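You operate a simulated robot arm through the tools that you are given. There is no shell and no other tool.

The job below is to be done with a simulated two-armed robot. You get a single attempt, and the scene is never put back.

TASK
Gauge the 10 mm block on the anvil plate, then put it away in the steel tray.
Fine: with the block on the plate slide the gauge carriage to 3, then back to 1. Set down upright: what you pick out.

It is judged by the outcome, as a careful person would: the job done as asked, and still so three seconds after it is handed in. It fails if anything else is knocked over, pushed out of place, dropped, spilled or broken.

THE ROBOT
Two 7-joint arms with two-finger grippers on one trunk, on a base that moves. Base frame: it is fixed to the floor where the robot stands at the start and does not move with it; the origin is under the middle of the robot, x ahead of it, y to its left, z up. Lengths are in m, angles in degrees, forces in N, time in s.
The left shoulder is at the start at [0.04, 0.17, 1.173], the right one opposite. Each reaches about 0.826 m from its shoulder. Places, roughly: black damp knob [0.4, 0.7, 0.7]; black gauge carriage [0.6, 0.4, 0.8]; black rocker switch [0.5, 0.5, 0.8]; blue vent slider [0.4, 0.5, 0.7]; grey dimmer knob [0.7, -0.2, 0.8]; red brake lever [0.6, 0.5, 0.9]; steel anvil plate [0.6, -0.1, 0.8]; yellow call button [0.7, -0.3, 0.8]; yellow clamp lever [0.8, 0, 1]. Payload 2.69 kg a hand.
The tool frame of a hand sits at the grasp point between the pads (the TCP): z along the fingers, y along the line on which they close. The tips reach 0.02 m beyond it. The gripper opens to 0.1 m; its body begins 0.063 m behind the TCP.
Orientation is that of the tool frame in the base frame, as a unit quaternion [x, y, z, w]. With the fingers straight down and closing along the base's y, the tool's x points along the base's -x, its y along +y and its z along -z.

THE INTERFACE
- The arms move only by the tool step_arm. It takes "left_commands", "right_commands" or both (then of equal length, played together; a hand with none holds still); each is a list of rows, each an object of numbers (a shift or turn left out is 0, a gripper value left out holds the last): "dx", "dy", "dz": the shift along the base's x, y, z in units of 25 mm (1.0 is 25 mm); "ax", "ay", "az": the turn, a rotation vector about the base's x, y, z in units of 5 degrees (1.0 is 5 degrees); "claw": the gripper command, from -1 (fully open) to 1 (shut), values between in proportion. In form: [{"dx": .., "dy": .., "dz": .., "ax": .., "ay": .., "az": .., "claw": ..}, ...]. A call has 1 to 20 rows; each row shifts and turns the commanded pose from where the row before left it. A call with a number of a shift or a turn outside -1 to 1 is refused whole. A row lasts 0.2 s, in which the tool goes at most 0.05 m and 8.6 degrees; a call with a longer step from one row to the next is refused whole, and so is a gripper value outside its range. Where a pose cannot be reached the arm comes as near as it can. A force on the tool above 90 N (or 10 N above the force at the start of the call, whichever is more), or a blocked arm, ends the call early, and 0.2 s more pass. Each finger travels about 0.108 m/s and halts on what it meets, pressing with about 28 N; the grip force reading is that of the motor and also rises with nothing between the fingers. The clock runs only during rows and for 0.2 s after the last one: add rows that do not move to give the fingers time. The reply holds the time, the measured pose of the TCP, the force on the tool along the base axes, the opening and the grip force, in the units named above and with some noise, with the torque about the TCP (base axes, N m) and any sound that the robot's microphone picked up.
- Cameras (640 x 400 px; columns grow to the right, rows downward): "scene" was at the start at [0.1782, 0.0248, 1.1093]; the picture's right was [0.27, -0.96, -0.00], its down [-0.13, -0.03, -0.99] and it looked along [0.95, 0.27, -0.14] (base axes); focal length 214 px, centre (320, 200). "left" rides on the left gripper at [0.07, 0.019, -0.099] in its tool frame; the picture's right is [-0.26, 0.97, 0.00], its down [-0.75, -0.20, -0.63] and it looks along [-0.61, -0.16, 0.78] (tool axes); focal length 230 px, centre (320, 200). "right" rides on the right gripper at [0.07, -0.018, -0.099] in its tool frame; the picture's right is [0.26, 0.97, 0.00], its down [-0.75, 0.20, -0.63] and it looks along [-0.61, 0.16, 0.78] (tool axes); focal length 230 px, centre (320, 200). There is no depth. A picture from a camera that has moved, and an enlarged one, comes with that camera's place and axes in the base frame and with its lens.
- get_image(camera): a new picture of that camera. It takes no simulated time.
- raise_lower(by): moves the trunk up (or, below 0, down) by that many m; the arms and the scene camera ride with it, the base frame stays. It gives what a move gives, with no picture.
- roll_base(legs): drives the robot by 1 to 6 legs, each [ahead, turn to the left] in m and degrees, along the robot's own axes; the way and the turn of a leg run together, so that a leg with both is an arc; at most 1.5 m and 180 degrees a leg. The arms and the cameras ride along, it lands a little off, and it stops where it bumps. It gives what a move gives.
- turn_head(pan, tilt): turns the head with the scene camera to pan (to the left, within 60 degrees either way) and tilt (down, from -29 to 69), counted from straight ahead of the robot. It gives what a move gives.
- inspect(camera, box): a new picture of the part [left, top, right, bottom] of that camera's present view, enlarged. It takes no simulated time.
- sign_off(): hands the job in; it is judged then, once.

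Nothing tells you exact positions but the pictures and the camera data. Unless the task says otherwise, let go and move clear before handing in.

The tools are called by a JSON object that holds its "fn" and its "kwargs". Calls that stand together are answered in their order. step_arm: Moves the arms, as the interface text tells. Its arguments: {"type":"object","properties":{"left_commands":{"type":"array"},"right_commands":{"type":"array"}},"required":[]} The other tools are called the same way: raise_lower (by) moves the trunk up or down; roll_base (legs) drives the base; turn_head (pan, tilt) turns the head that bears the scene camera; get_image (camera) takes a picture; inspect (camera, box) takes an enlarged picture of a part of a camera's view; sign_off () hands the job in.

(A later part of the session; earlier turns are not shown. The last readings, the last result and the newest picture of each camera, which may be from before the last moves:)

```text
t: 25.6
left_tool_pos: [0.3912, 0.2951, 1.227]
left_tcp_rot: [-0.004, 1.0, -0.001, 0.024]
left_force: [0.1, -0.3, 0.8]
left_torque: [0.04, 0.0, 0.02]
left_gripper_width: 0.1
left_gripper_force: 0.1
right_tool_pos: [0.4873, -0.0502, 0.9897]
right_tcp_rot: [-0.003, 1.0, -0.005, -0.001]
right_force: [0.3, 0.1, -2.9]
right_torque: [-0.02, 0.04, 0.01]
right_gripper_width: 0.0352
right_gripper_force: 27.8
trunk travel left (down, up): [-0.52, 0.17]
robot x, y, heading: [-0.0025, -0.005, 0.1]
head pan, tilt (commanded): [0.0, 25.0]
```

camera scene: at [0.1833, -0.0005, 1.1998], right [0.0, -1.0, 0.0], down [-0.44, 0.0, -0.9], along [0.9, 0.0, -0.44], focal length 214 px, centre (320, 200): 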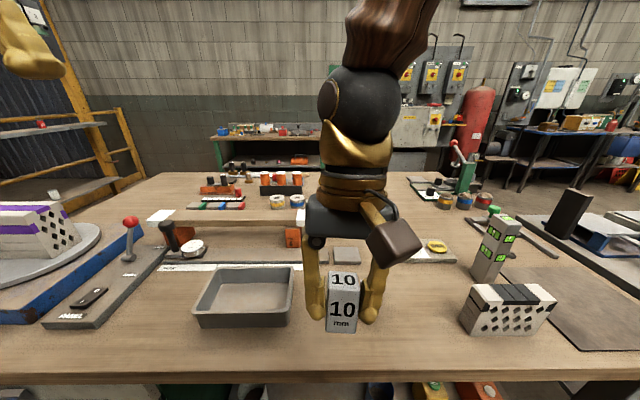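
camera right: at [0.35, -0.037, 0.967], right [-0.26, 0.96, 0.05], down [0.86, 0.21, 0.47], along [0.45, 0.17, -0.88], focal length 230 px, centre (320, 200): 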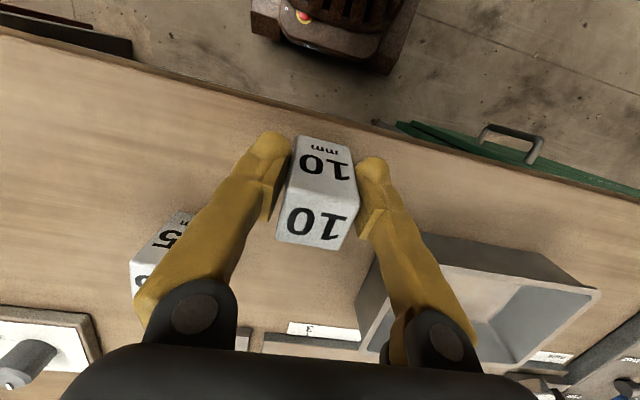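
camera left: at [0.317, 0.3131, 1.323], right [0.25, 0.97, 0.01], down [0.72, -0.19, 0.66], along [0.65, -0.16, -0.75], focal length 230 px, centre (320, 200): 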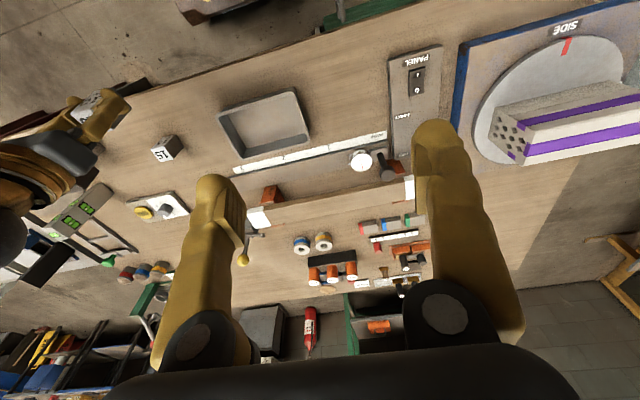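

The tool is upright again at [0.487, -0.050, 0.990]. On toward the plate at the same height.

{"fn": "step_arm", "kwargs": {"right_commands": [{"dx": 0.5, "dy": -0.1}, {"dx": 0.5, "dy": -0.1}, {"dx": 0.5, "dy": -0.1}, {"dx": 0.5, "dy": -0.1}, {"dx": 0.5, "dy": -0.1}, {"dx": 0.5, "dy": -0.1}, {}, {}]}}

{"fn": "get_image", "kwargs": {"camera": "scene"}}

{"fn": "get_image", "kwargs": {"camera": "right"}}

```text
t: 27.2
left_tool_pos: [0.3638, 0.2942, 1.2253]
left_tcp_rot: [-0.003, 1.0, -0.001, 0.016]
left_force: [-1.6, -0.5, 0.2]
left_torque: [-0.01, -0.08, -0.02]
left_gripper_width: 0.1
left_gripper_force: 0.1
right_tool_pos: [0.5415, -0.0586, 0.9991]
right_tcp_rot: [-0.015, 1.0, -0.013, 0.01]
right_force: [-1.4, -0.3, -2.6]
right_torque: [-0.03, -0.07, 0.01]
right_gripper_width: 0.0352
right_gripper_force: 27.7
trunk travel left (down, up): [-0.52, 0.17]
robot x, y, heading: [-0.0004, -0.002, -0.1]
head pan, tilt (commanded): [0.0, 25.0]
stopped in row 7 (right hand): the arm was blocked; the commanded pose is now the measured one
```

```text
taken
camera scene: at [0.1793, -0.0001, 1.2006], right [0.0, -1.0, 0.0], down [-0.44, 0.0, -0.9], along [0.9, 0.0, -0.44], focal length 214 px, centre (320, 200)
```

scene: 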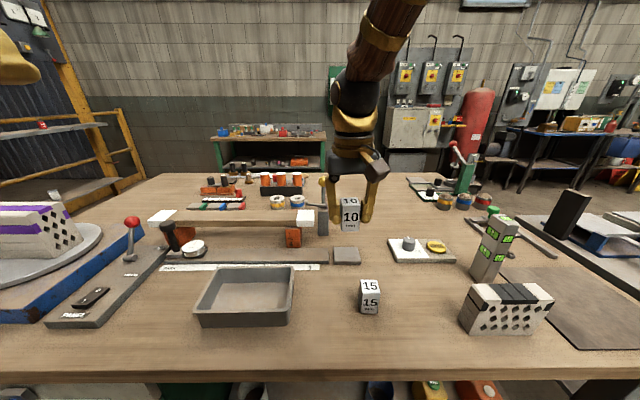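

```text
taken
camera right: at [0.4692, -0.076, 1.0981], right [-0.29, 0.96, -0.03], down [0.73, 0.24, 0.64], along [0.62, 0.16, -0.77], focal length 230 px, centre (320, 200)
```

right: 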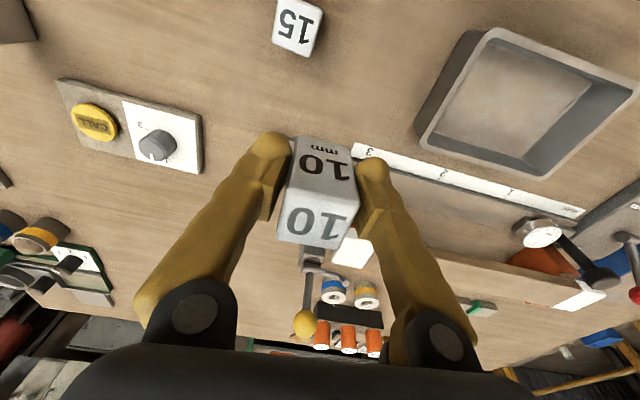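

Another stop, but the block is held and upright at about [0.54, -0.06], well above everything. Short slow calls have worked while longer ones build up sway, so I'll let it settle and use short ones.

{"fn": "step_arm", "kwargs": {"right_commands": [{}, {}, {}, {}, {}]}}

```text
t: 28.4
left_tool_pos: [0.3702, 0.2939, 1.2235]
left_tcp_rot: [-0.003, 1.0, 0.0, 0.016]
left_force: [-0.7, -0.6, 0.7]
left_torque: [0.0, 0.02, 0.03]
left_gripper_width: 0.1001
left_gripper_force: 0.0
right_tool_pos: [0.5446, -0.0589, 0.997]
right_tcp_rot: [-0.014, 1.0, -0.014, 0.008]
right_force: [0.0, 0.2, -2.7]
right_torque: [0.01, 0.02, -0.02]
right_gripper_width: 0.035
right_gripper_force: 28.2
trunk travel left (down, up): [-0.52, 0.17]
robot x, y, heading: [-0.001, -0.0012, -0.1]
head pan, tilt (commanded): [0.0, 25.0]
```

{"fn": "step_arm", "kwargs": {"right_commands": [{"dx": 0.4, "dy": -0.1, "az": -0.08, "ax": 0.08, "ay": 0.04}, {"dx": 0.4, "dy": -0.1, "az": -0.08, "ax": 0.08, "ay": 0.04}, {"dx": 0.4, "dy": -0.1, "az": -0.08, "ax": 0.08, "ay": 0.04}, {"dx": 0.2, "dy": -0.1, "az": -0.08, "ax": 0.08, "ay": 0.04}, {}, {}]}}

```text
t: 29.2
left_tool_pos: [0.3408, 0.2941, 1.208]
left_tcp_rot: [-0.004, 1.0, -0.002, -0.011]
left_force: [-0.5, 0.6, 0.1]
left_torque: [-0.03, -0.1, 0.01]
left_gripper_width: 0.1
left_gripper_force: 0.1
right_tool_pos: [0.5539, -0.0631, 1.0059]
right_tcp_rot: [-0.007, 1.0, -0.007, 0.013]
right_force: [-0.5, -0.1, -3.2]
right_torque: [-0.05, -0.04, 0.0]
right_gripper_width: 0.0351
right_gripper_force: 27.8
trunk travel left (down, up): [-0.52, 0.17]
robot x, y, heading: [0.0008, 0.0002, -0.1]
head pan, tilt (commanded): [0.0, 25.0]
stopped in row 3 (right hand): the arm was blocked; the commanded pose is now the measured one
```

The left hand keeps being shifted back whenever the right arm gets blocked, so the two may be touching somewhere up high. I'll look up with the head at both elbows.

{"fn": "turn_head", "kwargs": {"pan": 15, "tilt": -29}}

{"fn": "get_image", "kwargs": {"camera": "scene"}}

{"fn": "turn_head", "kwargs": {"pan": 55, "tilt": -10}}

{"fn": "get_image", "kwargs": {"camera": "scene"}}

```text
t: 30.4
left_tool_pos: [0.3458, 0.2946, 1.2063]
left_tcp_rot: [-0.004, 1.0, -0.002, -0.011]
left_force: [0.6, -0.6, 0.3]
left_torque: [-0.01, 0.03, -0.03]
left_gripper_width: 0.0999
left_gripper_force: 0.0
right_tool_pos: [0.5557, -0.0639, 1.0039]
right_tcp_rot: [-0.006, 1.0, -0.006, 0.011]
right_force: [0.6, 0.3, -2.9]
right_torque: [0.01, -0.01, -0.03]
right_gripper_width: 0.0351
right_gripper_force: 27.9
trunk travel left (down, up): [-0.52, 0.17]
robot x, y, heading: [0.0, 0.0023, 0.3]
head pan, tilt (commanded): [15.0, -28.6]
```

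```text
taken
camera scene: at [0.1577, 0.0167, 1.2807], right [0.26, -0.97, 0.0], down [0.45, 0.12, -0.89], along [0.86, 0.23, 0.46], focal length 214 px, centre (320, 200)
```

scene: 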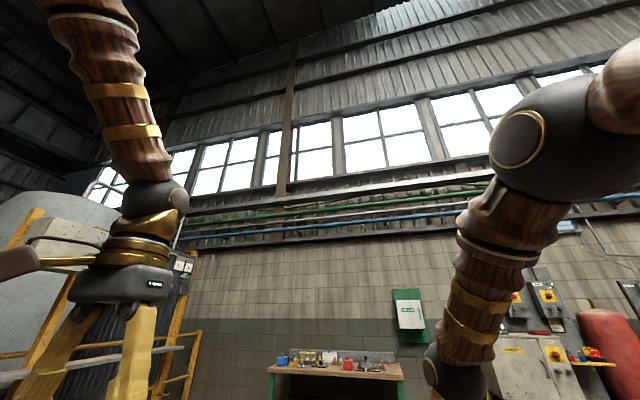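

```text
t: 31.5
left_tool_pos: [0.3451, 0.2937, 1.2077]
left_tcp_rot: [-0.003, 1.0, -0.001, -0.011]
left_force: [-0.1, -0.2, 0.4]
left_torque: [-0.01, 0.0, 0.05]
left_gripper_width: 0.1
left_gripper_force: 0.0
right_tool_pos: [0.5568, -0.0634, 1.0059]
right_tcp_rot: [-0.007, 1.0, -0.006, 0.011]
right_force: [-0.2, -0.2, -2.6]
right_torque: [-0.04, -0.03, 0.0]
right_gripper_width: 0.0352
right_gripper_force: 28.3
trunk travel left (down, up): [-0.52, 0.17]
robot x, y, heading: [-0.0007, 0.001, -0.1]
head pan, tilt (commanded): [55.0, -10.0]
```

```text
taken
camera scene: at [0.1406, 0.0684, 1.2563], right [0.82, -0.57, -0.01], down [0.08, 0.14, -0.99], along [0.57, 0.81, 0.16], focal length 214 px, centre (320, 200)
```

scene: 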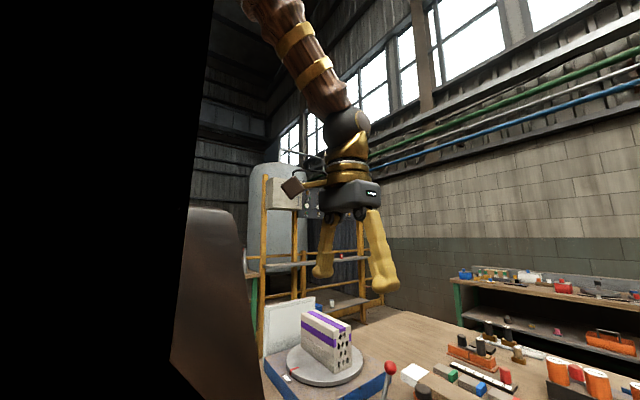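

Both arms look free of any contact. I'll turn the head back and test how the left arm answers on its own, with a small move away from everything.

{"fn": "turn_head", "kwargs": {"pan": 10, "tilt": 25}}

{"fn": "step_arm", "kwargs": {"left_commands": [{"dx": 0.3}, {"dx": 0.3}, {"dx": 0.3}, {}, {}]}}

```text
t: 32.6
left_tool_pos: [0.3442, 0.2942, 1.2088]
left_tcp_rot: [-0.004, 1.0, -0.001, -0.011]
left_force: [0.1, 0.4, -0.3]
left_torque: [0.0, -0.01, 0.03]
left_gripper_width: 0.0999
left_gripper_force: 0.0
right_tool_pos: [0.5559, -0.064, 1.005]
right_tcp_rot: [-0.005, 1.0, -0.006, 0.01]
right_force: [-0.9, -0.6, -3.0]
right_torque: [0.01, 0.02, 0.0]
right_gripper_width: 0.0351
right_gripper_force: 27.7
trunk travel left (down, up): [-0.52, 0.17]
robot x, y, heading: [-0.0016, -0.0021, -0.0]
head pan, tilt (commanded): [10.0, 25.0]
```

```text
t: 33.8
left_tool_pos: [0.3725, 0.2935, 1.2301]
left_tcp_rot: [-0.004, 1.0, -0.002, 0.025]
left_force: [0.0, 0.4, 0.0]
left_torque: [0.03, -0.02, 0.03]
left_gripper_width: 0.0999
left_gripper_force: 0.1
right_tool_pos: [0.5554, -0.0647, 1.0048]
right_tcp_rot: [-0.006, 1.0, -0.005, 0.012]
right_force: [0.2, -0.1, -3.1]
right_torque: [0.0, 0.02, 0.0]
right_gripper_width: 0.0353
right_gripper_force: 28.8
trunk travel left (down, up): [-0.52, 0.17]
robot x, y, heading: [0.0011, -0.0029, 0.1]
head pan, tilt (commanded): [10.0, 25.0]
```

The left arm answers, with a few degrees of pitch coming back as it moved, like a slack shoulder. I'll make one more tiny left move to learn whether its pose converges to the command.

{"fn": "step_arm", "kwargs": {"left_commands": [{"dx": 0.04}, {"dx": 0.04}, {"dx": 0.04}, {"dx": 0.04}, {"dx": 0.04}, {}]}}

{"fn": "step_arm", "kwargs": {"left_commands": [{"dx": 0.04}, {"dx": 0.04}, {"dx": 0.04}, {"dx": 0.04}, {"dx": 0.04}, {}], "right_commands": [{"dx": 0.04}, {"dx": 0.04}, {"dx": 0.04}, {"dx": 0.04}, {"dx": 0.04}, {}]}}

```text
t: 35.2
left_tool_pos: [0.3777, 0.2945, 1.2297]
left_tcp_rot: [-0.003, 1.0, -0.001, 0.025]
left_force: [0.5, 0.8, 0.7]
left_torque: [-0.01, -0.01, -0.01]
left_gripper_width: 0.1
left_gripper_force: 0.1
right_tool_pos: [0.5563, -0.0647, 1.0052]
right_tcp_rot: [-0.006, 1.0, -0.007, 0.011]
right_force: [0.6, 0.0, -4.6]
right_torque: [-0.02, 0.01, 0.03]
right_gripper_width: 0.035
right_gripper_force: 28.1
trunk travel left (down, up): [-0.52, 0.17]
robot x, y, heading: [-0.0005, 0.0013, 0.1]
head pan, tilt (commanded): [10.0, 25.0]
```

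```text
t: 36.6
left_tool_pos: [0.3828, 0.2932, 1.2302]
left_tcp_rot: [-0.004, 1.0, -0.001, 0.025]
left_force: [0.3, 0.4, 0.1]
left_torque: [-0.03, 0.02, -0.03]
left_gripper_width: 0.1001
left_gripper_force: 0.0
right_tool_pos: [0.5616, -0.0647, 1.0049]
right_tcp_rot: [-0.006, 1.0, -0.006, 0.011]
right_force: [0.0, -0.2, -3.7]
right_torque: [0.0, 0.0, -0.01]
right_gripper_width: 0.0351
right_gripper_force: 27.9
trunk travel left (down, up): [-0.52, 0.17]
robot x, y, heading: [-0.0015, 0.0014, 0.0]
head pan, tilt (commanded): [10.0, 25.0]
```

At slow speed both arms follow exactly. I'll carry on toward the plate in slow, many-row moves, straightening the last degree of tilt as I go.

{"fn": "step_arm", "kwargs": {"right_commands": [{"dx": 0.12, "dy": -0.03, "az": -0.009, "ax": 0.009, "ay": 0.016}, {"dx": 0.12, "dy": -0.03, "az": -0.009, "ax": 0.009, "ay": 0.016}, {"dx": 0.12, "dy": -0.03, "az": -0.009, "ax": 0.009, "ay": 0.016}, {"dx": 0.12, "dy": -0.03, "az": -0.009, "ax": 0.009, "ay": 0.016}, {"dx": 0.12, "dy": -0.03, "az": -0.009, "ax": 0.009, "ay": 0.016}, {"dx": 0.12, "dy": -0.03, "az": -0.009, "ax": 0.009, "ay": 0.016}, {"dx": 0.12, "dy": -0.03, "az": -0.009, "ax": 0.009, "ay": 0.016}, {"dx": 0.12, "dy": -0.03, "az": -0.009, "ax": 0.009, "ay": 0.016}, {"dx": 0.12, "dy": -0.03, "az": -0.009, "ax": 0.009, "ay": 0.016}, {"dx": 0.12, "dy": -0.03, "az": -0.009, "ax": 0.009, "ay": 0.016}, {"dx": 0.12, "dy": -0.03, "az": -0.009, "ax": 0.009, "ay": 0.016}, {"dx": 0.12, "dy": -0.03, "az": -0.009, "ax": 0.009, "ay": 0.016}, {"dx": 0.12, "dy": -0.03, "az": -0.009, "ax": 0.009, "ay": 0.016}, {"dx": 0.12, "dy": -0.03, "az": -0.009, "ax": 0.009, "ay": 0.016}, {"dx": 0.12, "dy": -0.03, "az": -0.009, "ax": 0.009, "ay": 0.016}, {}]}}

```text
t: 37.1
left_tool_pos: [0.3566, 0.2935, 1.2217]
left_tcp_rot: [-0.003, 1.0, -0.002, 0.013]
left_force: [-0.2, 0.5, -0.3]
left_torque: [-0.01, -0.07, 0.01]
left_gripper_width: 0.1
left_gripper_force: 0.1
right_tool_pos: [0.5468, -0.0644, 1.0149]
right_tcp_rot: [-0.005, 1.0, -0.006, 0.021]
right_force: [-0.2, 0.4, -3.1]
right_torque: [-0.01, -0.05, 0.01]
right_gripper_width: 0.0352
right_gripper_force: 27.7
trunk travel left (down, up): [-0.52, 0.17]
robot x, y, heading: [-0.0014, -0.0028, 0.0]
head pan, tilt (commanded): [10.0, 25.0]
stopped in row 2 (right hand): the arm was blocked; the commanded pose is now the measured one
```

It was stopped again even at a crawl, so the jolt isn't from my speed. I'll look from all the cameras at this very instant for what is happening.

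{"fn": "get_image", "kwargs": {"camera": "scene"}}

{"fn": "get_image", "kwargs": {"camera": "right"}}

{"fn": "get_image", "kwargs": {"camera": "left"}}

```text
taken
camera scene: at [0.1786, 0.0157, 1.2005], right [0.17, -0.98, 0.0], down [-0.43, -0.07, -0.9], along [0.89, 0.16, -0.44], focal length 214 px, centre (320, 200)
```

scene: 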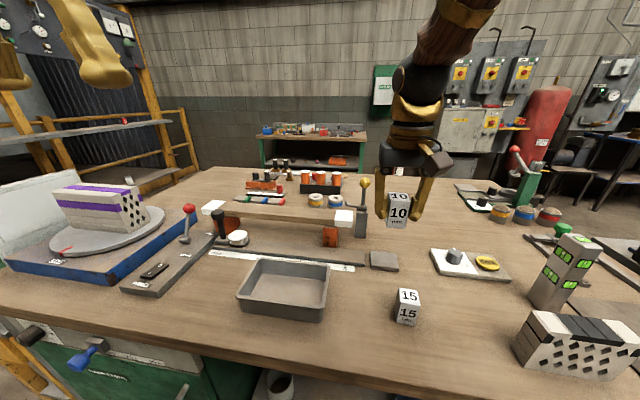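

```text
taken
camera right: at [0.4722, -0.0824, 1.1124], right [-0.27, 0.96, -0.02], down [0.72, 0.22, 0.66], along [0.64, 0.16, -0.75], focal length 230 px, centre (320, 200)
```

right: 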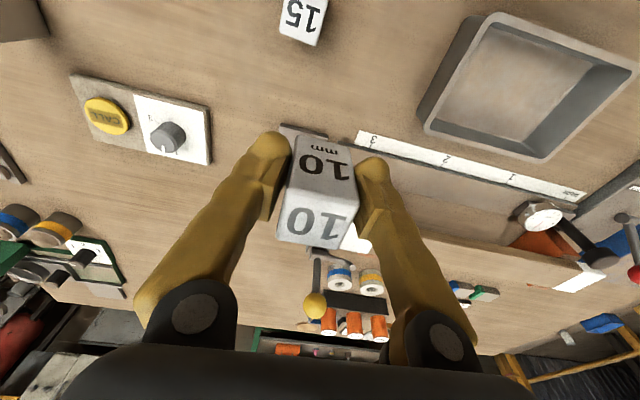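

```text
taken
camera left: at [0.2844, 0.3129, 1.3193], right [0.25, 0.97, 0.0], down [0.74, -0.19, 0.65], along [0.63, -0.16, -0.76], focal length 230 px, centre (320, 200)
```

left: 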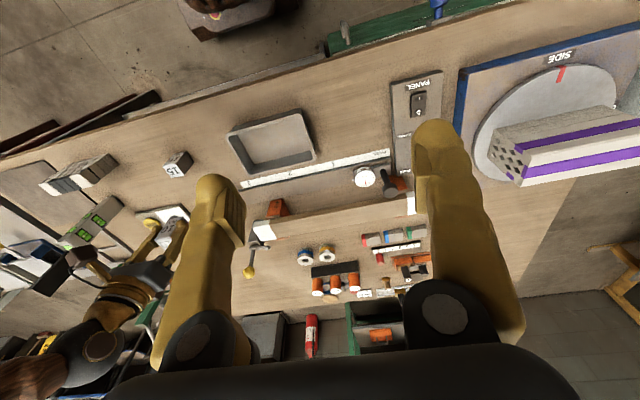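

Nothing visible is hitting the robot, so these jolts may simply come with time. The block is safely high, so I'll hold still for four seconds and see whether a jolt comes without any command.

{"fn": "step_arm", "kwargs": {"right_commands": [{}, {}, {}, {}, {}, {}, {}, {}, {}, {}, {}, {}, {}, {}, {}, {}, {}, {}, {}, {}]}}

{"fn": "step_arm", "kwargs": {"right_commands": [{}, {}, {}, {}, {}, {}, {}, {}, {}, {}, {}, {}, {}, {}, {}, {}, {}, {}, {}, {}]}}

```text
t: 41.3
left_tool_pos: [0.3612, 0.2933, 1.2231]
left_tcp_rot: [-0.002, 1.0, -0.002, 0.012]
left_force: [-0.3, -0.1, 0.1]
left_torque: [-0.03, -0.03, -0.02]
left_gripper_width: 0.1
left_gripper_force: 0.0
right_tool_pos: [0.5503, -0.0641, 1.0137]
right_tcp_rot: [-0.005, 1.0, -0.007, 0.018]
right_force: [-0.5, -0.2, -2.8]
right_torque: [-0.01, 0.04, 0.0]
right_gripper_width: 0.0349
right_gripper_force: 28.0
trunk travel left (down, up): [-0.52, 0.17]
robot x, y, heading: [0.0047, -0.0004, -0.1]
head pan, tilt (commanded): [10.0, 25.0]
```

```text
t: 45.5
left_tool_pos: [0.362, 0.2938, 1.223]
left_tcp_rot: [-0.003, 1.0, -0.001, 0.013]
left_force: [-0.9, 0.1, -0.8]
left_torque: [0.01, 0.0, 0.0]
left_gripper_width: 0.0999
left_gripper_force: 0.1
right_tool_pos: [0.5499, -0.0636, 1.0131]
right_tcp_rot: [-0.005, 1.0, -0.006, 0.018]
right_force: [0.5, 0.5, -3.4]
right_torque: [0.03, 0.03, 0.02]
right_gripper_width: 0.0351
right_gripper_force: 28.7
trunk travel left (down, up): [-0.52, 0.17]
robot x, y, heading: [-0.0008, -0.0018, -0.1]
head pan, tilt (commanded): [10.0, 25.0]
```

No jolt in over eight seconds of holding, so they come with right-arm motion. I'll try the same slow advance with explicit hold rows for the left arm too, without turning the wrist.

{"fn": "step_arm", "kwargs": {"right_commands": [{"dx": 0.1}, {"dx": 0.1}, {"dx": 0.1}, {"dx": 0.1}, {"dx": 0.1}, {"dx": 0.1}, {"dx": 0.1}, {"dx": 0.1}, {}], "left_commands": [{}, {}, {}, {}, {}, {}, {}, {}, {}]}}

```text
t: 47.2
left_tool_pos: [0.3321, 0.2936, 1.2058]
left_tcp_rot: [-0.004, 1.0, -0.003, -0.015]
left_force: [-0.2, -0.1, 0.0]
left_torque: [-0.01, -0.02, -0.02]
left_gripper_width: 0.1001
left_gripper_force: 0.1
right_tool_pos: [0.552, -0.0648, 1.0246]
right_tcp_rot: [-0.005, 1.0, -0.008, 0.028]
right_force: [-1.0, 0.9, -2.3]
right_torque: [-0.01, -0.02, -0.02]
right_gripper_width: 0.035
right_gripper_force: 28.3
trunk travel left (down, up): [-0.52, 0.17]
robot x, y, heading: [0.0007, 0.0002, 0.1]
head pan, tilt (commanded): [10.0, 25.0]
stopped in row 8 (right hand): the arm was blocked; the commanded pose is now the measured one
```

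Stopped again the same way: the whole robot seems kicked backward for a moment. I'll watch the right elbow across one of these jolts to see whether the arm itself is jumping.

{"fn": "turn_head", "kwargs": {"pan": -10, "tilt": -15}}

{"fn": "get_image", "kwargs": {"camera": "scene"}}

{"fn": "step_arm", "kwargs": {"right_commands": [{"dx": 0.1}, {"dx": 0.1}, {"dx": 0.1}, {"dx": 0.1}]}}

{"fn": "get_image", "kwargs": {"camera": "scene"}}

```text
t: 48.2
left_tool_pos: [0.3362, 0.293, 1.2072]
left_tcp_rot: [-0.004, 1.0, -0.002, -0.015]
left_force: [-0.1, 0.4, -0.1]
left_torque: [-0.03, -0.04, 0.02]
left_gripper_width: 0.1
left_gripper_force: 0.0
right_tool_pos: [0.5545, -0.0641, 1.0232]
right_tcp_rot: [-0.006, 1.0, -0.007, 0.026]
right_force: [-0.5, -0.2, -4.4]
right_torque: [-0.03, 0.04, 0.01]
right_gripper_width: 0.035
right_gripper_force: 27.7
trunk travel left (down, up): [-0.52, 0.17]
robot x, y, heading: [-0.0002, 0.0055, -0.1]
head pan, tilt (commanded): [-10.0, -15.0]
```

```text
taken
camera scene: at [0.1715, -0.0146, 1.2629], right [-0.17, -0.98, 0.0], down [0.24, -0.04, -0.97], along [0.96, -0.17, 0.24], focal length 214 px, centre (320, 200)
```

scene: 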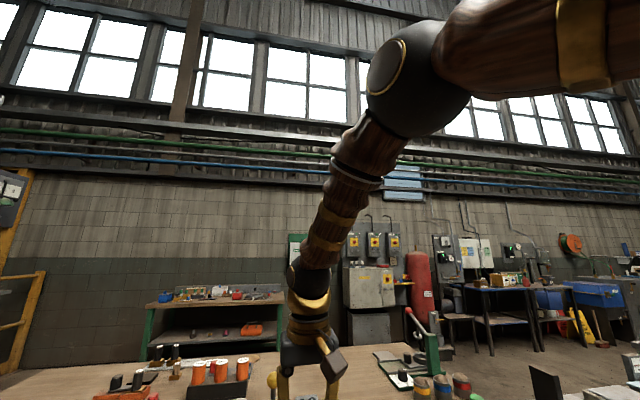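

```text
t: 49.2
left_tool_pos: [0.3372, 0.2938, 1.2069]
left_tcp_rot: [-0.003, 1.0, -0.002, -0.016]
left_force: [0.3, -0.1, 1.2]
left_torque: [0.01, 0.02, -0.02]
left_gripper_width: 0.0999
left_gripper_force: 0.1
right_tool_pos: [0.5655, -0.0645, 1.0219]
right_tcp_rot: [-0.005, 1.0, -0.007, 0.026]
right_force: [-0.4, -0.3, -2.4]
right_torque: [0.03, 0.01, -0.03]
right_gripper_width: 0.0351
right_gripper_force: 28.1
trunk travel left (down, up): [-0.52, 0.17]
robot x, y, heading: [-0.0034, -0.0008, -0.0]
head pan, tilt (commanded): [-10.0, -15.0]
```

```text
taken
camera scene: at [0.1717, -0.0146, 1.2629], right [-0.17, -0.98, 0.0], down [0.24, -0.04, -0.97], along [0.96, -0.17, 0.24], focal length 214 px, centre (320, 200)
```

scene: 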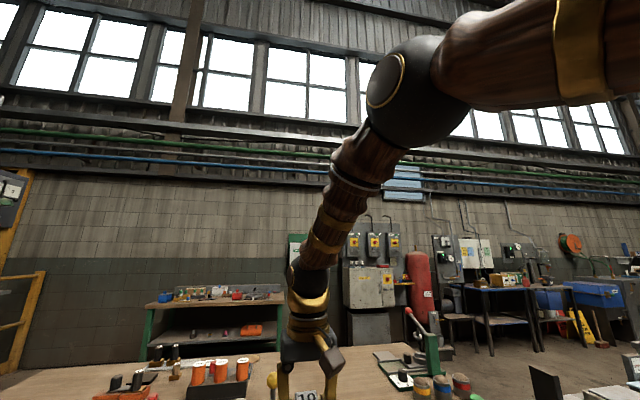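

That step went through cleanly. I'll keep going in the same short pure-x steps.

{"fn": "step_arm", "kwargs": {"right_commands": [{"dx": 0.15}, {"dx": 0.15}, {"dx": 0.15}, {"dx": 0.15}]}}

{"fn": "step_arm", "kwargs": {"right_commands": [{"dx": 0.15}, {"dx": 0.15}, {"dx": 0.15}, {"dx": 0.15}]}}

{"fn": "get_image", "kwargs": {"camera": "scene"}}

```text
t: 50.0
left_tool_pos: [0.3066, 0.2925, 1.1922]
left_tcp_rot: [-0.004, 0.999, -0.003, -0.041]
left_force: [-0.7, 0.0, 0.8]
left_torque: [0.01, -0.05, -0.02]
left_gripper_width: 0.0999
left_gripper_force: 0.1
right_tool_pos: [0.5588, -0.0634, 1.0328]
right_tcp_rot: [-0.005, 0.999, -0.009, 0.035]
right_force: [-0.2, 0.5, -2.2]
right_torque: [-0.01, -0.04, 0.0]
right_gripper_width: 0.0351
right_gripper_force: 28.2
trunk travel left (down, up): [-0.52, 0.17]
robot x, y, heading: [-0.0012, -0.0023, 0.3]
head pan, tilt (commanded): [-10.0, -15.0]
stopped in row 3 (right hand): the arm was blocked; the commanded pose is now the measured one
```

```text
t: 51.0
left_tool_pos: [0.3109, 0.2931, 1.1929]
left_tcp_rot: [-0.004, 0.999, -0.001, -0.041]
left_force: [-1.3, -0.1, 0.7]
left_torque: [0.0, 0.01, 0.01]
left_gripper_width: 0.1002
left_gripper_force: 0.0
right_tool_pos: [0.5743, -0.0638, 1.0301]
right_tcp_rot: [-0.005, 0.999, -0.008, 0.034]
right_force: [-0.3, -0.2, -2.3]
right_torque: [-0.01, 0.01, -0.01]
right_gripper_width: 0.035
right_gripper_force: 27.9
trunk travel left (down, up): [-0.52, 0.17]
robot x, y, heading: [0.0015, -0.0006, 0.3]
head pan, tilt (commanded): [-10.0, -15.0]
```

```text
taken
camera scene: at [0.1713, -0.0145, 1.2629], right [-0.17, -0.98, 0.0], down [0.24, -0.04, -0.97], along [0.96, -0.17, 0.24], focal length 214 px, centre (320, 200)
```

scene: 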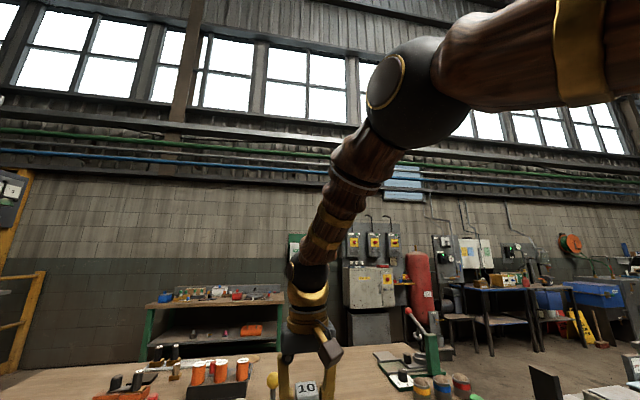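

The elbow didn't move across that jolt, so the arm isn't jumping; the body itself is being kicked backward, as if its front is touching the table. I'll back the base off a few centimetres, with both hands well above everything, and see if the jolts stop.

{"fn": "roll_base", "kwargs": {"legs": [[-0.05, 0]]}}

{"fn": "turn_head", "kwargs": {"pan": 0, "tilt": 60}}

{"fn": "get_image", "kwargs": {"camera": "scene"}}

```text
t: 51.8
left_tool_pos: [0.2485, 0.2925, 1.1698]
left_tcp_rot: [-0.005, 0.996, -0.003, -0.091]
left_force: [-1.6, -0.1, 0.5]
left_torque: [-0.02, -0.06, 0.03]
left_gripper_width: 0.1
left_gripper_force: 0.2
right_tool_pos: [0.5356, -0.0675, 1.0474]
right_tcp_rot: [-0.001, 0.999, -0.009, 0.049]
right_force: [-1.0, 0.4, -2.1]
right_torque: [-0.07, -0.04, 0.0]
right_gripper_width: 0.0352
right_gripper_force: 27.9
trunk travel left (down, up): [-0.52, 0.17]
robot x, y, heading: [-0.0115, 0.0031, -0.1]
head pan, tilt (commanded): [-10.0, -15.0]
stopped in leg 1: the robot was blocked; the commanded pose is now the measured one
```

```text
t: 53.2
left_tool_pos: [0.2513, 0.2932, 1.1701]
left_tcp_rot: [-0.004, 0.996, -0.003, -0.09]
left_force: [0.0, 0.7, -0.3]
left_torque: [0.01, -0.01, -0.01]
left_gripper_width: 0.1
left_gripper_force: 0.0
right_tool_pos: [0.5382, -0.0656, 1.0485]
right_tcp_rot: [-0.001, 0.999, -0.009, 0.051]
right_force: [-0.6, 0.2, -2.3]
right_torque: [-0.01, 0.02, 0.02]
right_gripper_width: 0.035
right_gripper_force: 27.3
trunk travel left (down, up): [-0.52, 0.17]
robot x, y, heading: [-0.0038, 0.0002, -0.0]
head pan, tilt (commanded): [0.0, 60.0]
```

```text
taken
camera scene: at [0.1487, -0.0006, 1.1503], right [0.0, -1.0, 0.0], down [-0.87, 0.0, -0.49], along [0.49, 0.0, -0.87], focal length 214 px, centre (320, 200)
```

scene: 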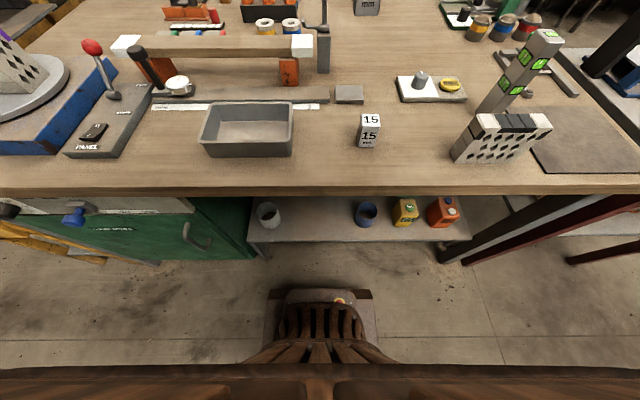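

Backing up was blocked after about a centimetre, so whatever is wrong is behind or under the base, not at the table; everything on the bench is still in place. There is room ahead (base front at about x 0.25, shelf at about 0.41), so I'll try a small roll forward, which also helps the reach.

{"fn": "roll_base", "kwargs": {"legs": [[0.03, 0]]}}

{"fn": "get_image", "kwargs": {"camera": "scene"}}

```text
t: 54.0
left_tool_pos: [0.2835, 0.2933, 1.1701]
left_tcp_rot: [-0.004, 0.996, -0.003, -0.091]
left_force: [0.4, 0.3, 0.2]
left_torque: [0.0, 0.03, -0.04]
left_gripper_width: 0.1002
left_gripper_force: 0.0
right_tool_pos: [0.57, -0.0668, 1.0483]
right_tcp_rot: [-0.002, 0.999, -0.007, 0.05]
right_force: [0.8, -0.1, -3.2]
right_torque: [0.02, 0.05, -0.01]
right_gripper_width: 0.0352
right_gripper_force: 28.0
trunk travel left (down, up): [-0.52, 0.17]
robot x, y, heading: [0.0195, -0.005, -0.1]
head pan, tilt (commanded): [0.0, 60.0]
```

```text
taken
camera scene: at [0.1801, -0.0005, 1.1501], right [0.0, -1.0, 0.0], down [-0.88, 0.0, -0.48], along [0.48, 0.0, -0.88], focal length 214 px, centre (320, 200)
```

scene: 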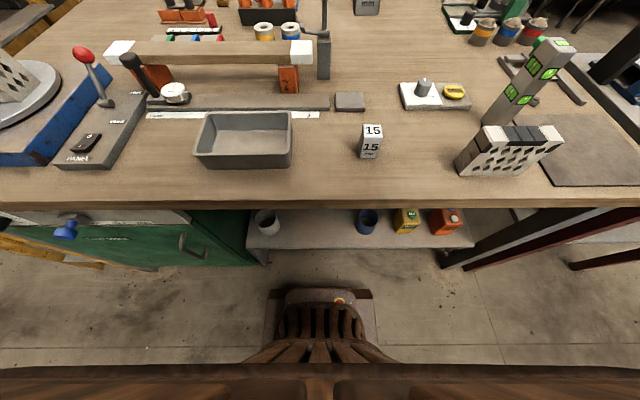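

The base rolled forward cleanly by about 3 cm and everything rides along. Now I'll test an arm move from here: forward with the pitch being taken out.

{"fn": "step_arm", "kwargs": {"right_commands": [{"dx": 0.3, "ay": 0.14}, {"dx": 0.3, "ay": 0.14}, {"dx": 0.3, "ay": 0.14}, {"dx": 0.3, "ay": 0.14}, {"dx": 0.2, "ay": 0.14}, {"ay": 0.14}, {"ay": 0.14}, {}]}}

```text
t: 55.9
left_tool_pos: [0.2572, 0.2928, 1.1605]
left_tcp_rot: [-0.004, 0.993, -0.003, -0.114]
left_force: [-1.1, -0.3, 0.0]
left_torque: [-0.02, -0.04, 0.02]
left_gripper_width: 0.0999
left_gripper_force: 0.0
right_tool_pos: [0.589, -0.0658, 1.0566]
right_tcp_rot: [-0.002, 1.0, -0.008, 0.015]
right_force: [-0.2, 0.7, -3.2]
right_torque: [-0.01, 0.02, -0.01]
right_gripper_width: 0.035
right_gripper_force: 27.7
trunk travel left (down, up): [-0.52, 0.17]
robot x, y, heading: [0.0228, -0.0054, 0.0]
head pan, tilt (commanded): [0.0, 60.0]
```

The pitch is nearly out now; there was another small jolt at the end, without a stop. I'll continue in two-row steps toward x 0.634.

{"fn": "step_arm", "kwargs": {"right_commands": [{"dx": 0.4, "ay": 0.1, "ax": 0.05, "dy": -0.1}, {"dx": 0.4, "ay": 0.1, "ax": 0.05, "dy": -0.1}]}}

{"fn": "step_arm", "kwargs": {"right_commands": [{"dx": 0.4, "ay": 0.07, "ax": 0.05, "dy": -0.1}, {"dx": 0.4, "ay": 0.07, "ax": 0.05, "dy": -0.1}]}}

```text
t: 56.3
left_tool_pos: [0.2319, 0.2927, 1.1534]
left_tcp_rot: [-0.003, 0.991, -0.002, -0.133]
left_force: [-1.0, 0.0, 0.0]
left_torque: [0.0, -0.11, -0.01]
left_gripper_width: 0.0998
left_gripper_force: 0.0
right_tool_pos: [0.5819, -0.0676, 1.0666]
right_tcp_rot: [-0.003, 1.0, -0.007, 0.02]
right_force: [-1.3, -0.2, -1.9]
right_torque: [-0.02, -0.06, 0.02]
right_gripper_width: 0.0351
right_gripper_force: 28.5
trunk travel left (down, up): [-0.52, 0.17]
robot x, y, heading: [0.0225, 0.0016, 0.1]
head pan, tilt (commanded): [0.0, 60.0]
stopped in row 2 (right hand): the arm was blocked; the commanded pose is now the measured one
```

```text
t: 56.9
left_tool_pos: [0.2311, 0.3001, 1.1538]
left_tcp_rot: [-0.003, 0.992, 0.006, -0.125]
left_force: [-1.3, 0.2, -0.3]
left_torque: [-0.03, -0.09, -0.02]
left_gripper_width: 0.1001
left_gripper_force: 0.1
right_tool_pos: [0.5841, -0.0714, 1.0766]
right_tcp_rot: [-0.002, 1.0, -0.003, 0.022]
right_force: [-0.5, 0.8, -2.2]
right_torque: [0.02, -0.04, 0.03]
right_gripper_width: 0.0352
right_gripper_force: 27.9
trunk travel left (down, up): [-0.52, 0.17]
robot x, y, heading: [0.0256, -0.0011, -0.2]
head pan, tilt (commanded): [0.0, 60.0]
stopped in row 2 (right hand): the arm was blocked; the commanded pose is now the measured one
```

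The jolts now come at almost every step, and the left arm keeps being swung back toward the body. I'll look at the left arm and the whole workspace again.

{"fn": "get_image", "kwargs": {"camera": "left"}}

{"fn": "get_image", "kwargs": {"camera": "right"}}

{"fn": "turn_head", "kwargs": {"pan": 45, "tilt": 20}}

{"fn": "get_image", "kwargs": {"camera": "scene"}}

```text
taken
camera left: at [0.1896, 0.3178, 1.2667], right [0.25, 0.97, -0.05], down [0.88, -0.2, 0.42], along [0.4, -0.15, -0.91], focal length 230 px, centre (320, 200)
```

left: 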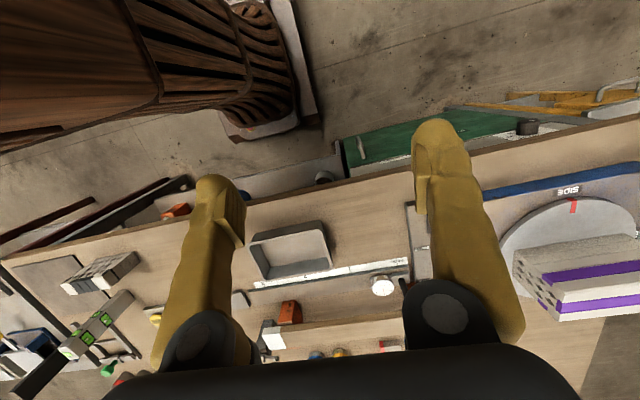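

```text
taken
camera right: at [0.5087, -0.0901, 1.1728], right [-0.26, 0.97, -0.02], down [0.72, 0.21, 0.66], along [0.64, 0.16, -0.75], focal length 230 px, centre (320, 200)
```

right: 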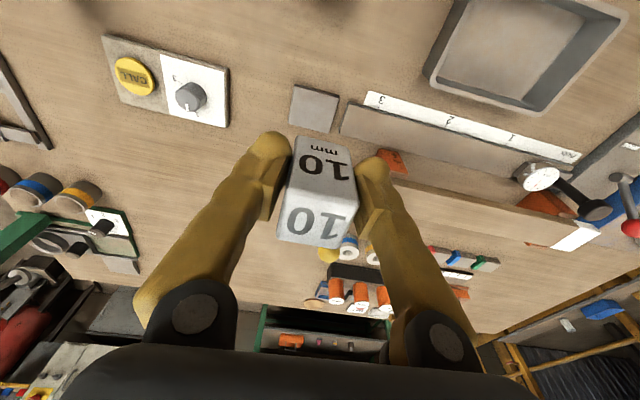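

```text
t: 58.0
left_tool_pos: [0.2352, 0.2989, 1.1537]
left_tcp_rot: [-0.003, 0.992, 0.007, -0.126]
left_force: [0.4, -0.3, -0.2]
left_torque: [0.01, -0.01, -0.01]
left_gripper_width: 0.0998
left_gripper_force: 0.2
right_tool_pos: [0.5857, -0.0728, 1.0761]
right_tcp_rot: [-0.002, 1.0, -0.004, 0.021]
right_force: [-0.3, 0.6, -4.2]
right_torque: [-0.01, 0.03, 0.0]
right_gripper_width: 0.0348
right_gripper_force: 28.2
trunk travel left (down, up): [-0.52, 0.17]
robot x, y, heading: [0.0228, 0.0028, 0.0]
head pan, tilt (commanded): [45.0, 20.0]
```

```text
taken
camera scene: at [0.1795, 0.0651, 1.2083], right [0.71, -0.71, -0.01], down [-0.26, -0.24, -0.94], along [0.66, 0.66, -0.35], focal length 214 px, centre (320, 200)
```

scene: 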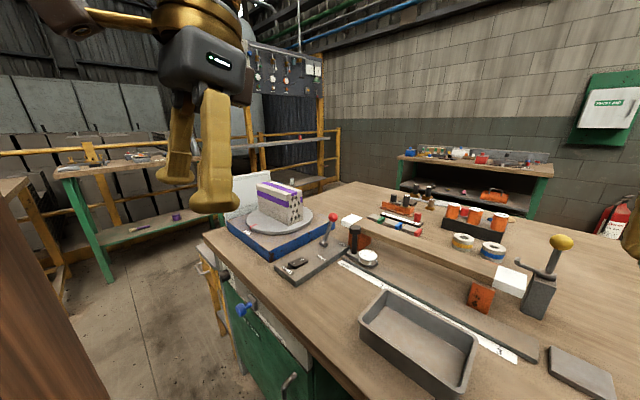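

The left arm is free but has been swung back close to the body. I'll bring it forward and upright again, and watch whether its motion also brings jolts.

{"fn": "step_arm", "kwargs": {"left_commands": [{"dx": 0.5, "ay": -0.3}, {"dx": 0.5, "ay": -0.3}, {"dx": 0.5, "ay": -0.3}, {"dx": 0.5, "ay": -0.3}, {"dx": 0.5, "ay": -0.3}, {"dx": 0.5, "ay": -0.3}, {}]}}

```text
t: 59.6
left_tool_pos: [0.2947, 0.2936, 1.1588]
left_tcp_rot: [-0.003, 0.999, -0.003, -0.046]
left_force: [0.0, 0.6, -0.1]
left_torque: [0.03, 0.01, 0.02]
left_gripper_width: 0.0998
left_gripper_force: 0.1
left hand out of reach, approached as far as the arm can: row 1
right_tool_pos: [0.5863, -0.0719, 1.0754]
right_tcp_rot: [-0.002, 1.0, -0.003, 0.021]
right_force: [-0.4, 0.9, -2.9]
right_torque: [-0.02, 0.03, 0.0]
right_gripper_width: 0.0352
right_gripper_force: 28.3
trunk travel left (down, up): [-0.52, 0.17]
robot x, y, heading: [0.0215, -0.0021, -0.0]
head pan, tilt (commanded): [45.0, 20.0]
```

The left arm moves well with no jolt. I'll bring it the rest of the way to a safe, upright waiting place.

{"fn": "step_arm", "kwargs": {"left_commands": [{"dx": 0.6, "ay": -0.15}, {"dx": 0.6, "ay": -0.15}, {"dx": 0.6, "ay": -0.15}, {"dx": 0.6, "ay": -0.15}, {"dx": 0.6, "ay": -0.15}, {"dx": 0.6, "ay": -0.15}, {"dx": 0.6, "ay": -0.15}, {"dx": 0.6}, {}]}}

```text
t: 61.6
left_tool_pos: [0.4149, 0.2937, 1.1581]
left_tcp_rot: [-0.004, 1.0, -0.003, 0.0]
left_force: [-0.2, -0.1, 0.4]
left_torque: [-0.01, 0.0, -0.01]
left_gripper_width: 0.1002
left_gripper_force: 0.1
right_tool_pos: [0.5856, -0.0718, 1.0743]
right_tcp_rot: [-0.002, 1.0, -0.004, 0.021]
right_force: [-0.5, 0.0, -2.8]
right_torque: [0.0, 0.04, 0.01]
right_gripper_width: 0.0352
right_gripper_force: 28.0
trunk travel left (down, up): [-0.52, 0.17]
robot x, y, heading: [0.0213, 0.0012, 0.2]
head pan, tilt (commanded): [45.0, 20.0]
```

The left arm moves perfectly, so the trouble belongs to the right arm's motion alone. I can avoid it: roll the base forward the last 4.5 cm and use the trunk to lower the block. First I'll check how the block sits in the right hand.

{"fn": "inspect", "kwargs": {"camera": "right", "box": [230, 110, 410, 270]}}

{"fn": "turn_head", "kwargs": {"pan": -5, "tilt": 25}}

{"fn": "inspect", "kwargs": {"camera": "scene", "box": [260, 130, 420, 270]}}

```text
2.50 times, centred on (320, 190) of right
camera zoom: at [0.5117, -0.0908, 1.171], right [-0.26, 0.97, -0.02], down [0.72, 0.21, 0.66], along [0.64, 0.16, -0.75], focal length 575 px, centre (320, 225)
```

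zoom: 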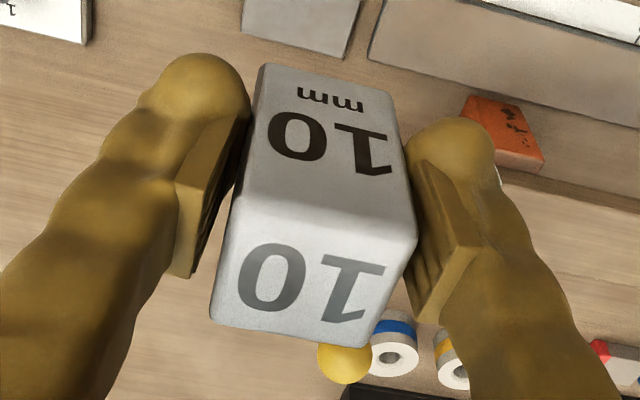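

```text
t: 62.8
left_tool_pos: [0.4144, 0.2937, 1.1586]
left_tcp_rot: [-0.004, 1.0, -0.003, -0.001]
left_force: [-0.4, 0.0, -0.5]
left_torque: [-0.01, 0.02, 0.04]
left_gripper_width: 0.1
left_gripper_force: 0.0
right_tool_pos: [0.5878, -0.072, 1.0762]
right_tcp_rot: [-0.002, 1.0, -0.004, 0.021]
right_force: [0.0, -0.1, -2.6]
right_torque: [0.0, 0.02, 0.01]
right_gripper_width: 0.035
right_gripper_force: 27.7
trunk travel left (down, up): [-0.52, 0.17]
robot x, y, heading: [0.02, 0.0009, -0.2]
head pan, tilt (commanded): [-5.0, 25.0]
```

```text
2.86 times, centred on (340, 200) of scene
camera zoom: at [0.2051, -0.0085, 1.1999], right [-0.09, -1.0, 0.0], down [-0.44, 0.04, -0.9], along [0.9, -0.08, -0.44], focal length 613 px, centre (263, 200)
```

zoom: 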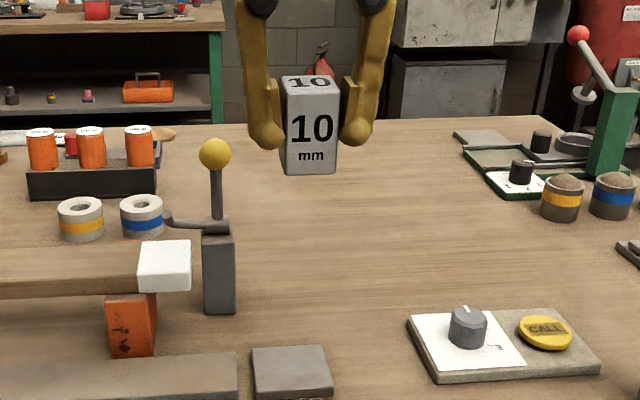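

The block is centred in the hand, at about [0.587, -0.073], so y is already right for the plate. I'll lift the left hand out of the way, then roll the base forward 5 cm.

{"fn": "step_arm", "kwargs": {"left_commands": [{"dz": 0.6}, {"dz": 0.8}, {"dz": 0.8}, {"dz": 0.8}, {"dz": 0.6}, {}]}}

{"fn": "roll_base", "kwargs": {"legs": [[0.048, 0]]}}

{"fn": "get_image", "kwargs": {"camera": "scene"}}

{"fn": "get_image", "kwargs": {"camera": "right"}}

```text
t: 64.2
left_tool_pos: [0.4153, 0.2951, 1.2488]
left_tcp_rot: [-0.004, 1.0, -0.003, -0.001]
left_force: [0.0, 0.0, 0.3]
left_torque: [0.01, 0.04, -0.05]
left_gripper_width: 0.1
left_gripper_force: 0.0
right_tool_pos: [0.587, -0.0726, 1.0755]
right_tcp_rot: [-0.002, 1.0, -0.003, 0.021]
right_force: [0.0, 0.0, -2.0]
right_torque: [0.02, 0.01, -0.01]
right_gripper_width: 0.0352
right_gripper_force: 28.1
trunk travel left (down, up): [-0.52, 0.17]
robot x, y, heading: [0.0237, 0.0017, 0.2]
head pan, tilt (commanded): [-5.0, 25.0]
```

```text
t: 65.1
left_tool_pos: [0.4665, 0.2939, 1.2478]
left_tcp_rot: [-0.003, 1.0, -0.003, -0.003]
left_force: [0.1, -0.1, 0.2]
left_torque: [-0.02, 0.06, 0.02]
left_gripper_width: 0.0998
left_gripper_force: 0.1
right_tool_pos: [0.639, -0.0724, 1.0737]
right_tcp_rot: [-0.002, 1.0, -0.004, 0.02]
right_force: [0.8, -0.9, -3.9]
right_torque: [0.02, 0.11, 0.0]
right_gripper_width: 0.0353
right_gripper_force: 28.4
trunk travel left (down, up): [-0.52, 0.17]
robot x, y, heading: [0.0697, 0.0002, -0.1]
head pan, tilt (commanded): [-5.0, 25.0]
```

```text
taken
camera scene: at [0.2552, -0.0085, 1.1996], right [-0.09, -1.0, 0.0], down [-0.44, 0.04, -0.9], along [0.89, -0.08, -0.44], focal length 214 px, centre (320, 200)
```

scene: 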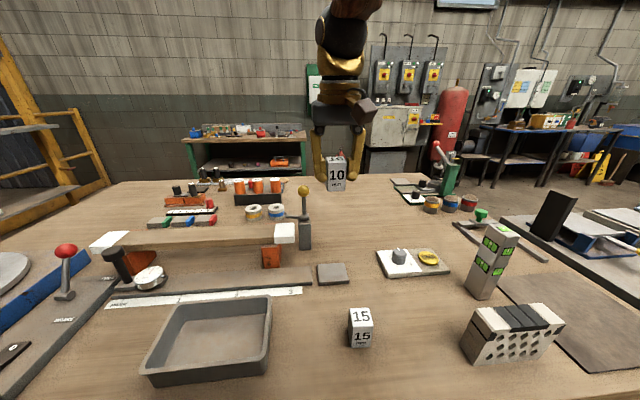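

```text
taken
camera right: at [0.5635, -0.0905, 1.1696], right [-0.26, 0.96, -0.02], down [0.72, 0.21, 0.66], along [0.64, 0.16, -0.75], focal length 230 px, centre (320, 200)
```

right: 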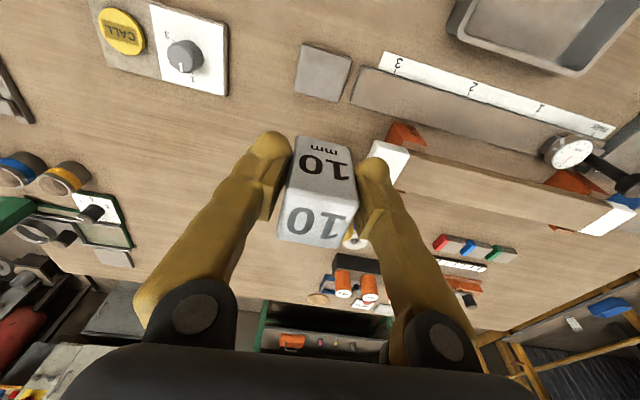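

The hand is now over the plate: I see the plate's centre at about [0.640, -0.074] and the block at [0.639, -0.074]. I'll zoom in to confirm, and to measure how far the gauge would reach at mark 3.

{"fn": "inspect", "kwargs": {"camera": "right", "box": [270, 20, 450, 140]}}

{"fn": "inspect", "kwargs": {"camera": "right", "box": [500, 80, 640, 200]}}

{"fn": "inspect", "kwargs": {"camera": "scene", "box": [240, 200, 400, 300]}}

```text
3.33 times, centred on (360, 80) of right
camera zoom: at [0.5635, -0.0905, 1.1696], right [-0.26, 0.96, -0.02], down [0.72, 0.21, 0.66], along [0.64, 0.16, -0.75], focal length 767 px, centre (187, 600)
```

zoom: 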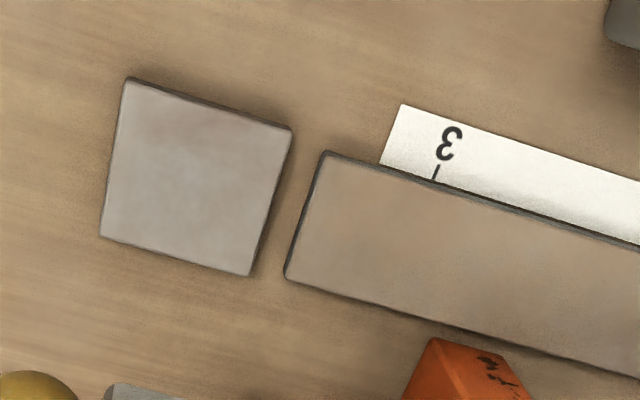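

```text
3.33 times, centred on (570, 140) of right
camera zoom: at [0.5635, -0.0905, 1.1696], right [-0.26, 0.96, -0.02], down [0.72, 0.21, 0.66], along [0.64, 0.16, -0.75], focal length 767 px, centre (-513, 400)
```

zoom: 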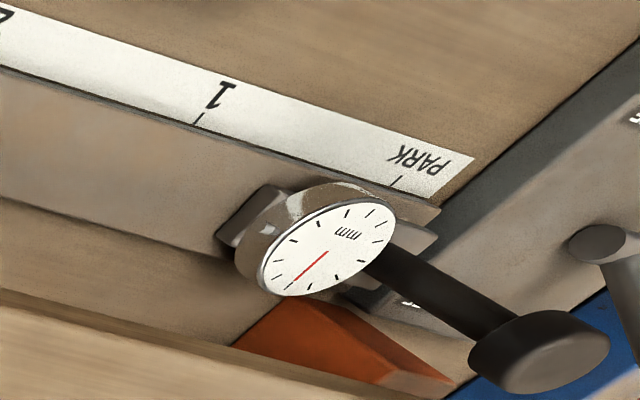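

```text
4.00 times, centred on (320, 250) of scene
camera zoom: at [0.2552, -0.0085, 1.1996], right [-0.09, -1.0, 0.0], down [-0.44, 0.04, -0.9], along [0.89, -0.08, -0.44], focal length 858 px, centre (320, 0)
```

zoom: 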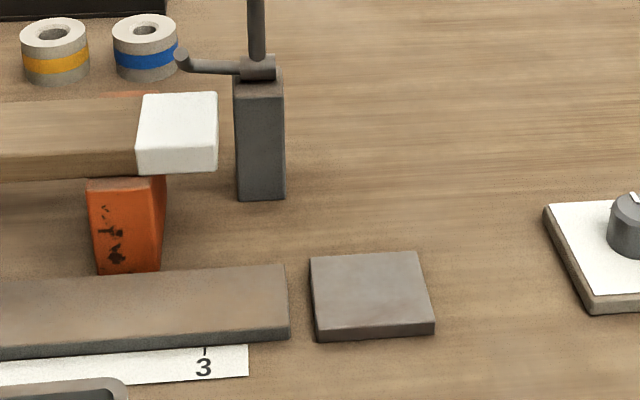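

Both views now agree: plate centre [0.645, -0.074] with its top at z 0.807, and table at 0.798. At mark 3 the carriage would end near y -0.048, so the block at y -0.074 (face at -0.057) stays clear of it. I'll lower the trunk most of the way.

{"fn": "raise_lower", "kwargs": {"by": -0.19}}

{"fn": "get_image", "kwargs": {"camera": "scene"}}

{"fn": "get_image", "kwargs": {"camera": "right"}}

```text
t: 67.2
left_tool_pos: [0.4452, 0.2931, 1.0607]
left_tcp_rot: [-0.004, 1.0, -0.003, 0.001]
left_force: [-0.2, 0.3, 0.3]
left_torque: [0.0, -0.01, -0.02]
left_gripper_width: 0.1003
left_gripper_force: 0.1
right_tool_pos: [0.6213, -0.0727, 0.8927]
right_tcp_rot: [-0.002, 1.0, -0.004, 0.029]
right_force: [-0.6, 0.0, -1.7]
right_torque: [-0.02, 0.03, 0.0]
right_gripper_width: 0.0351
right_gripper_force: 27.9
trunk travel left (down, up): [-0.33, 0.36]
robot x, y, heading: [0.0682, 0.0029, -0.1]
head pan, tilt (commanded): [-5.0, 25.0]
```

```text
taken
camera scene: at [0.2503, -0.0086, 1.01], right [-0.09, -1.0, 0.0], down [-0.44, 0.04, -0.9], along [0.9, -0.08, -0.44], focal length 214 px, centre (320, 200)
```

scene: 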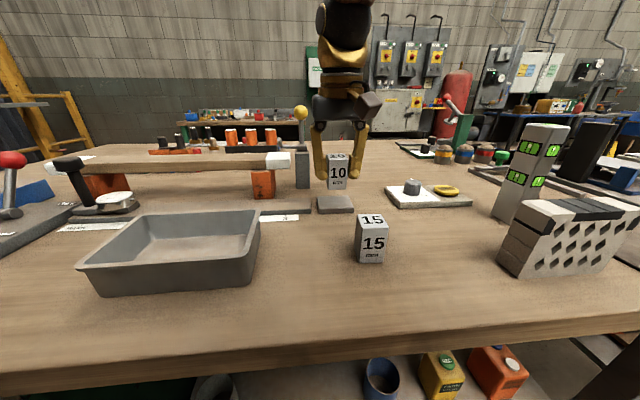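

```text
taken
camera right: at [0.544, -0.0905, 0.9881], right [-0.26, 0.96, -0.02], down [0.71, 0.21, 0.67], along [0.65, 0.16, -0.74], focal length 230 px, centre (320, 200)
```

right: 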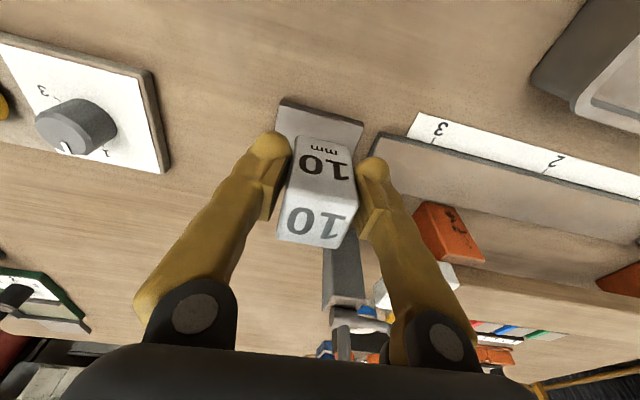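

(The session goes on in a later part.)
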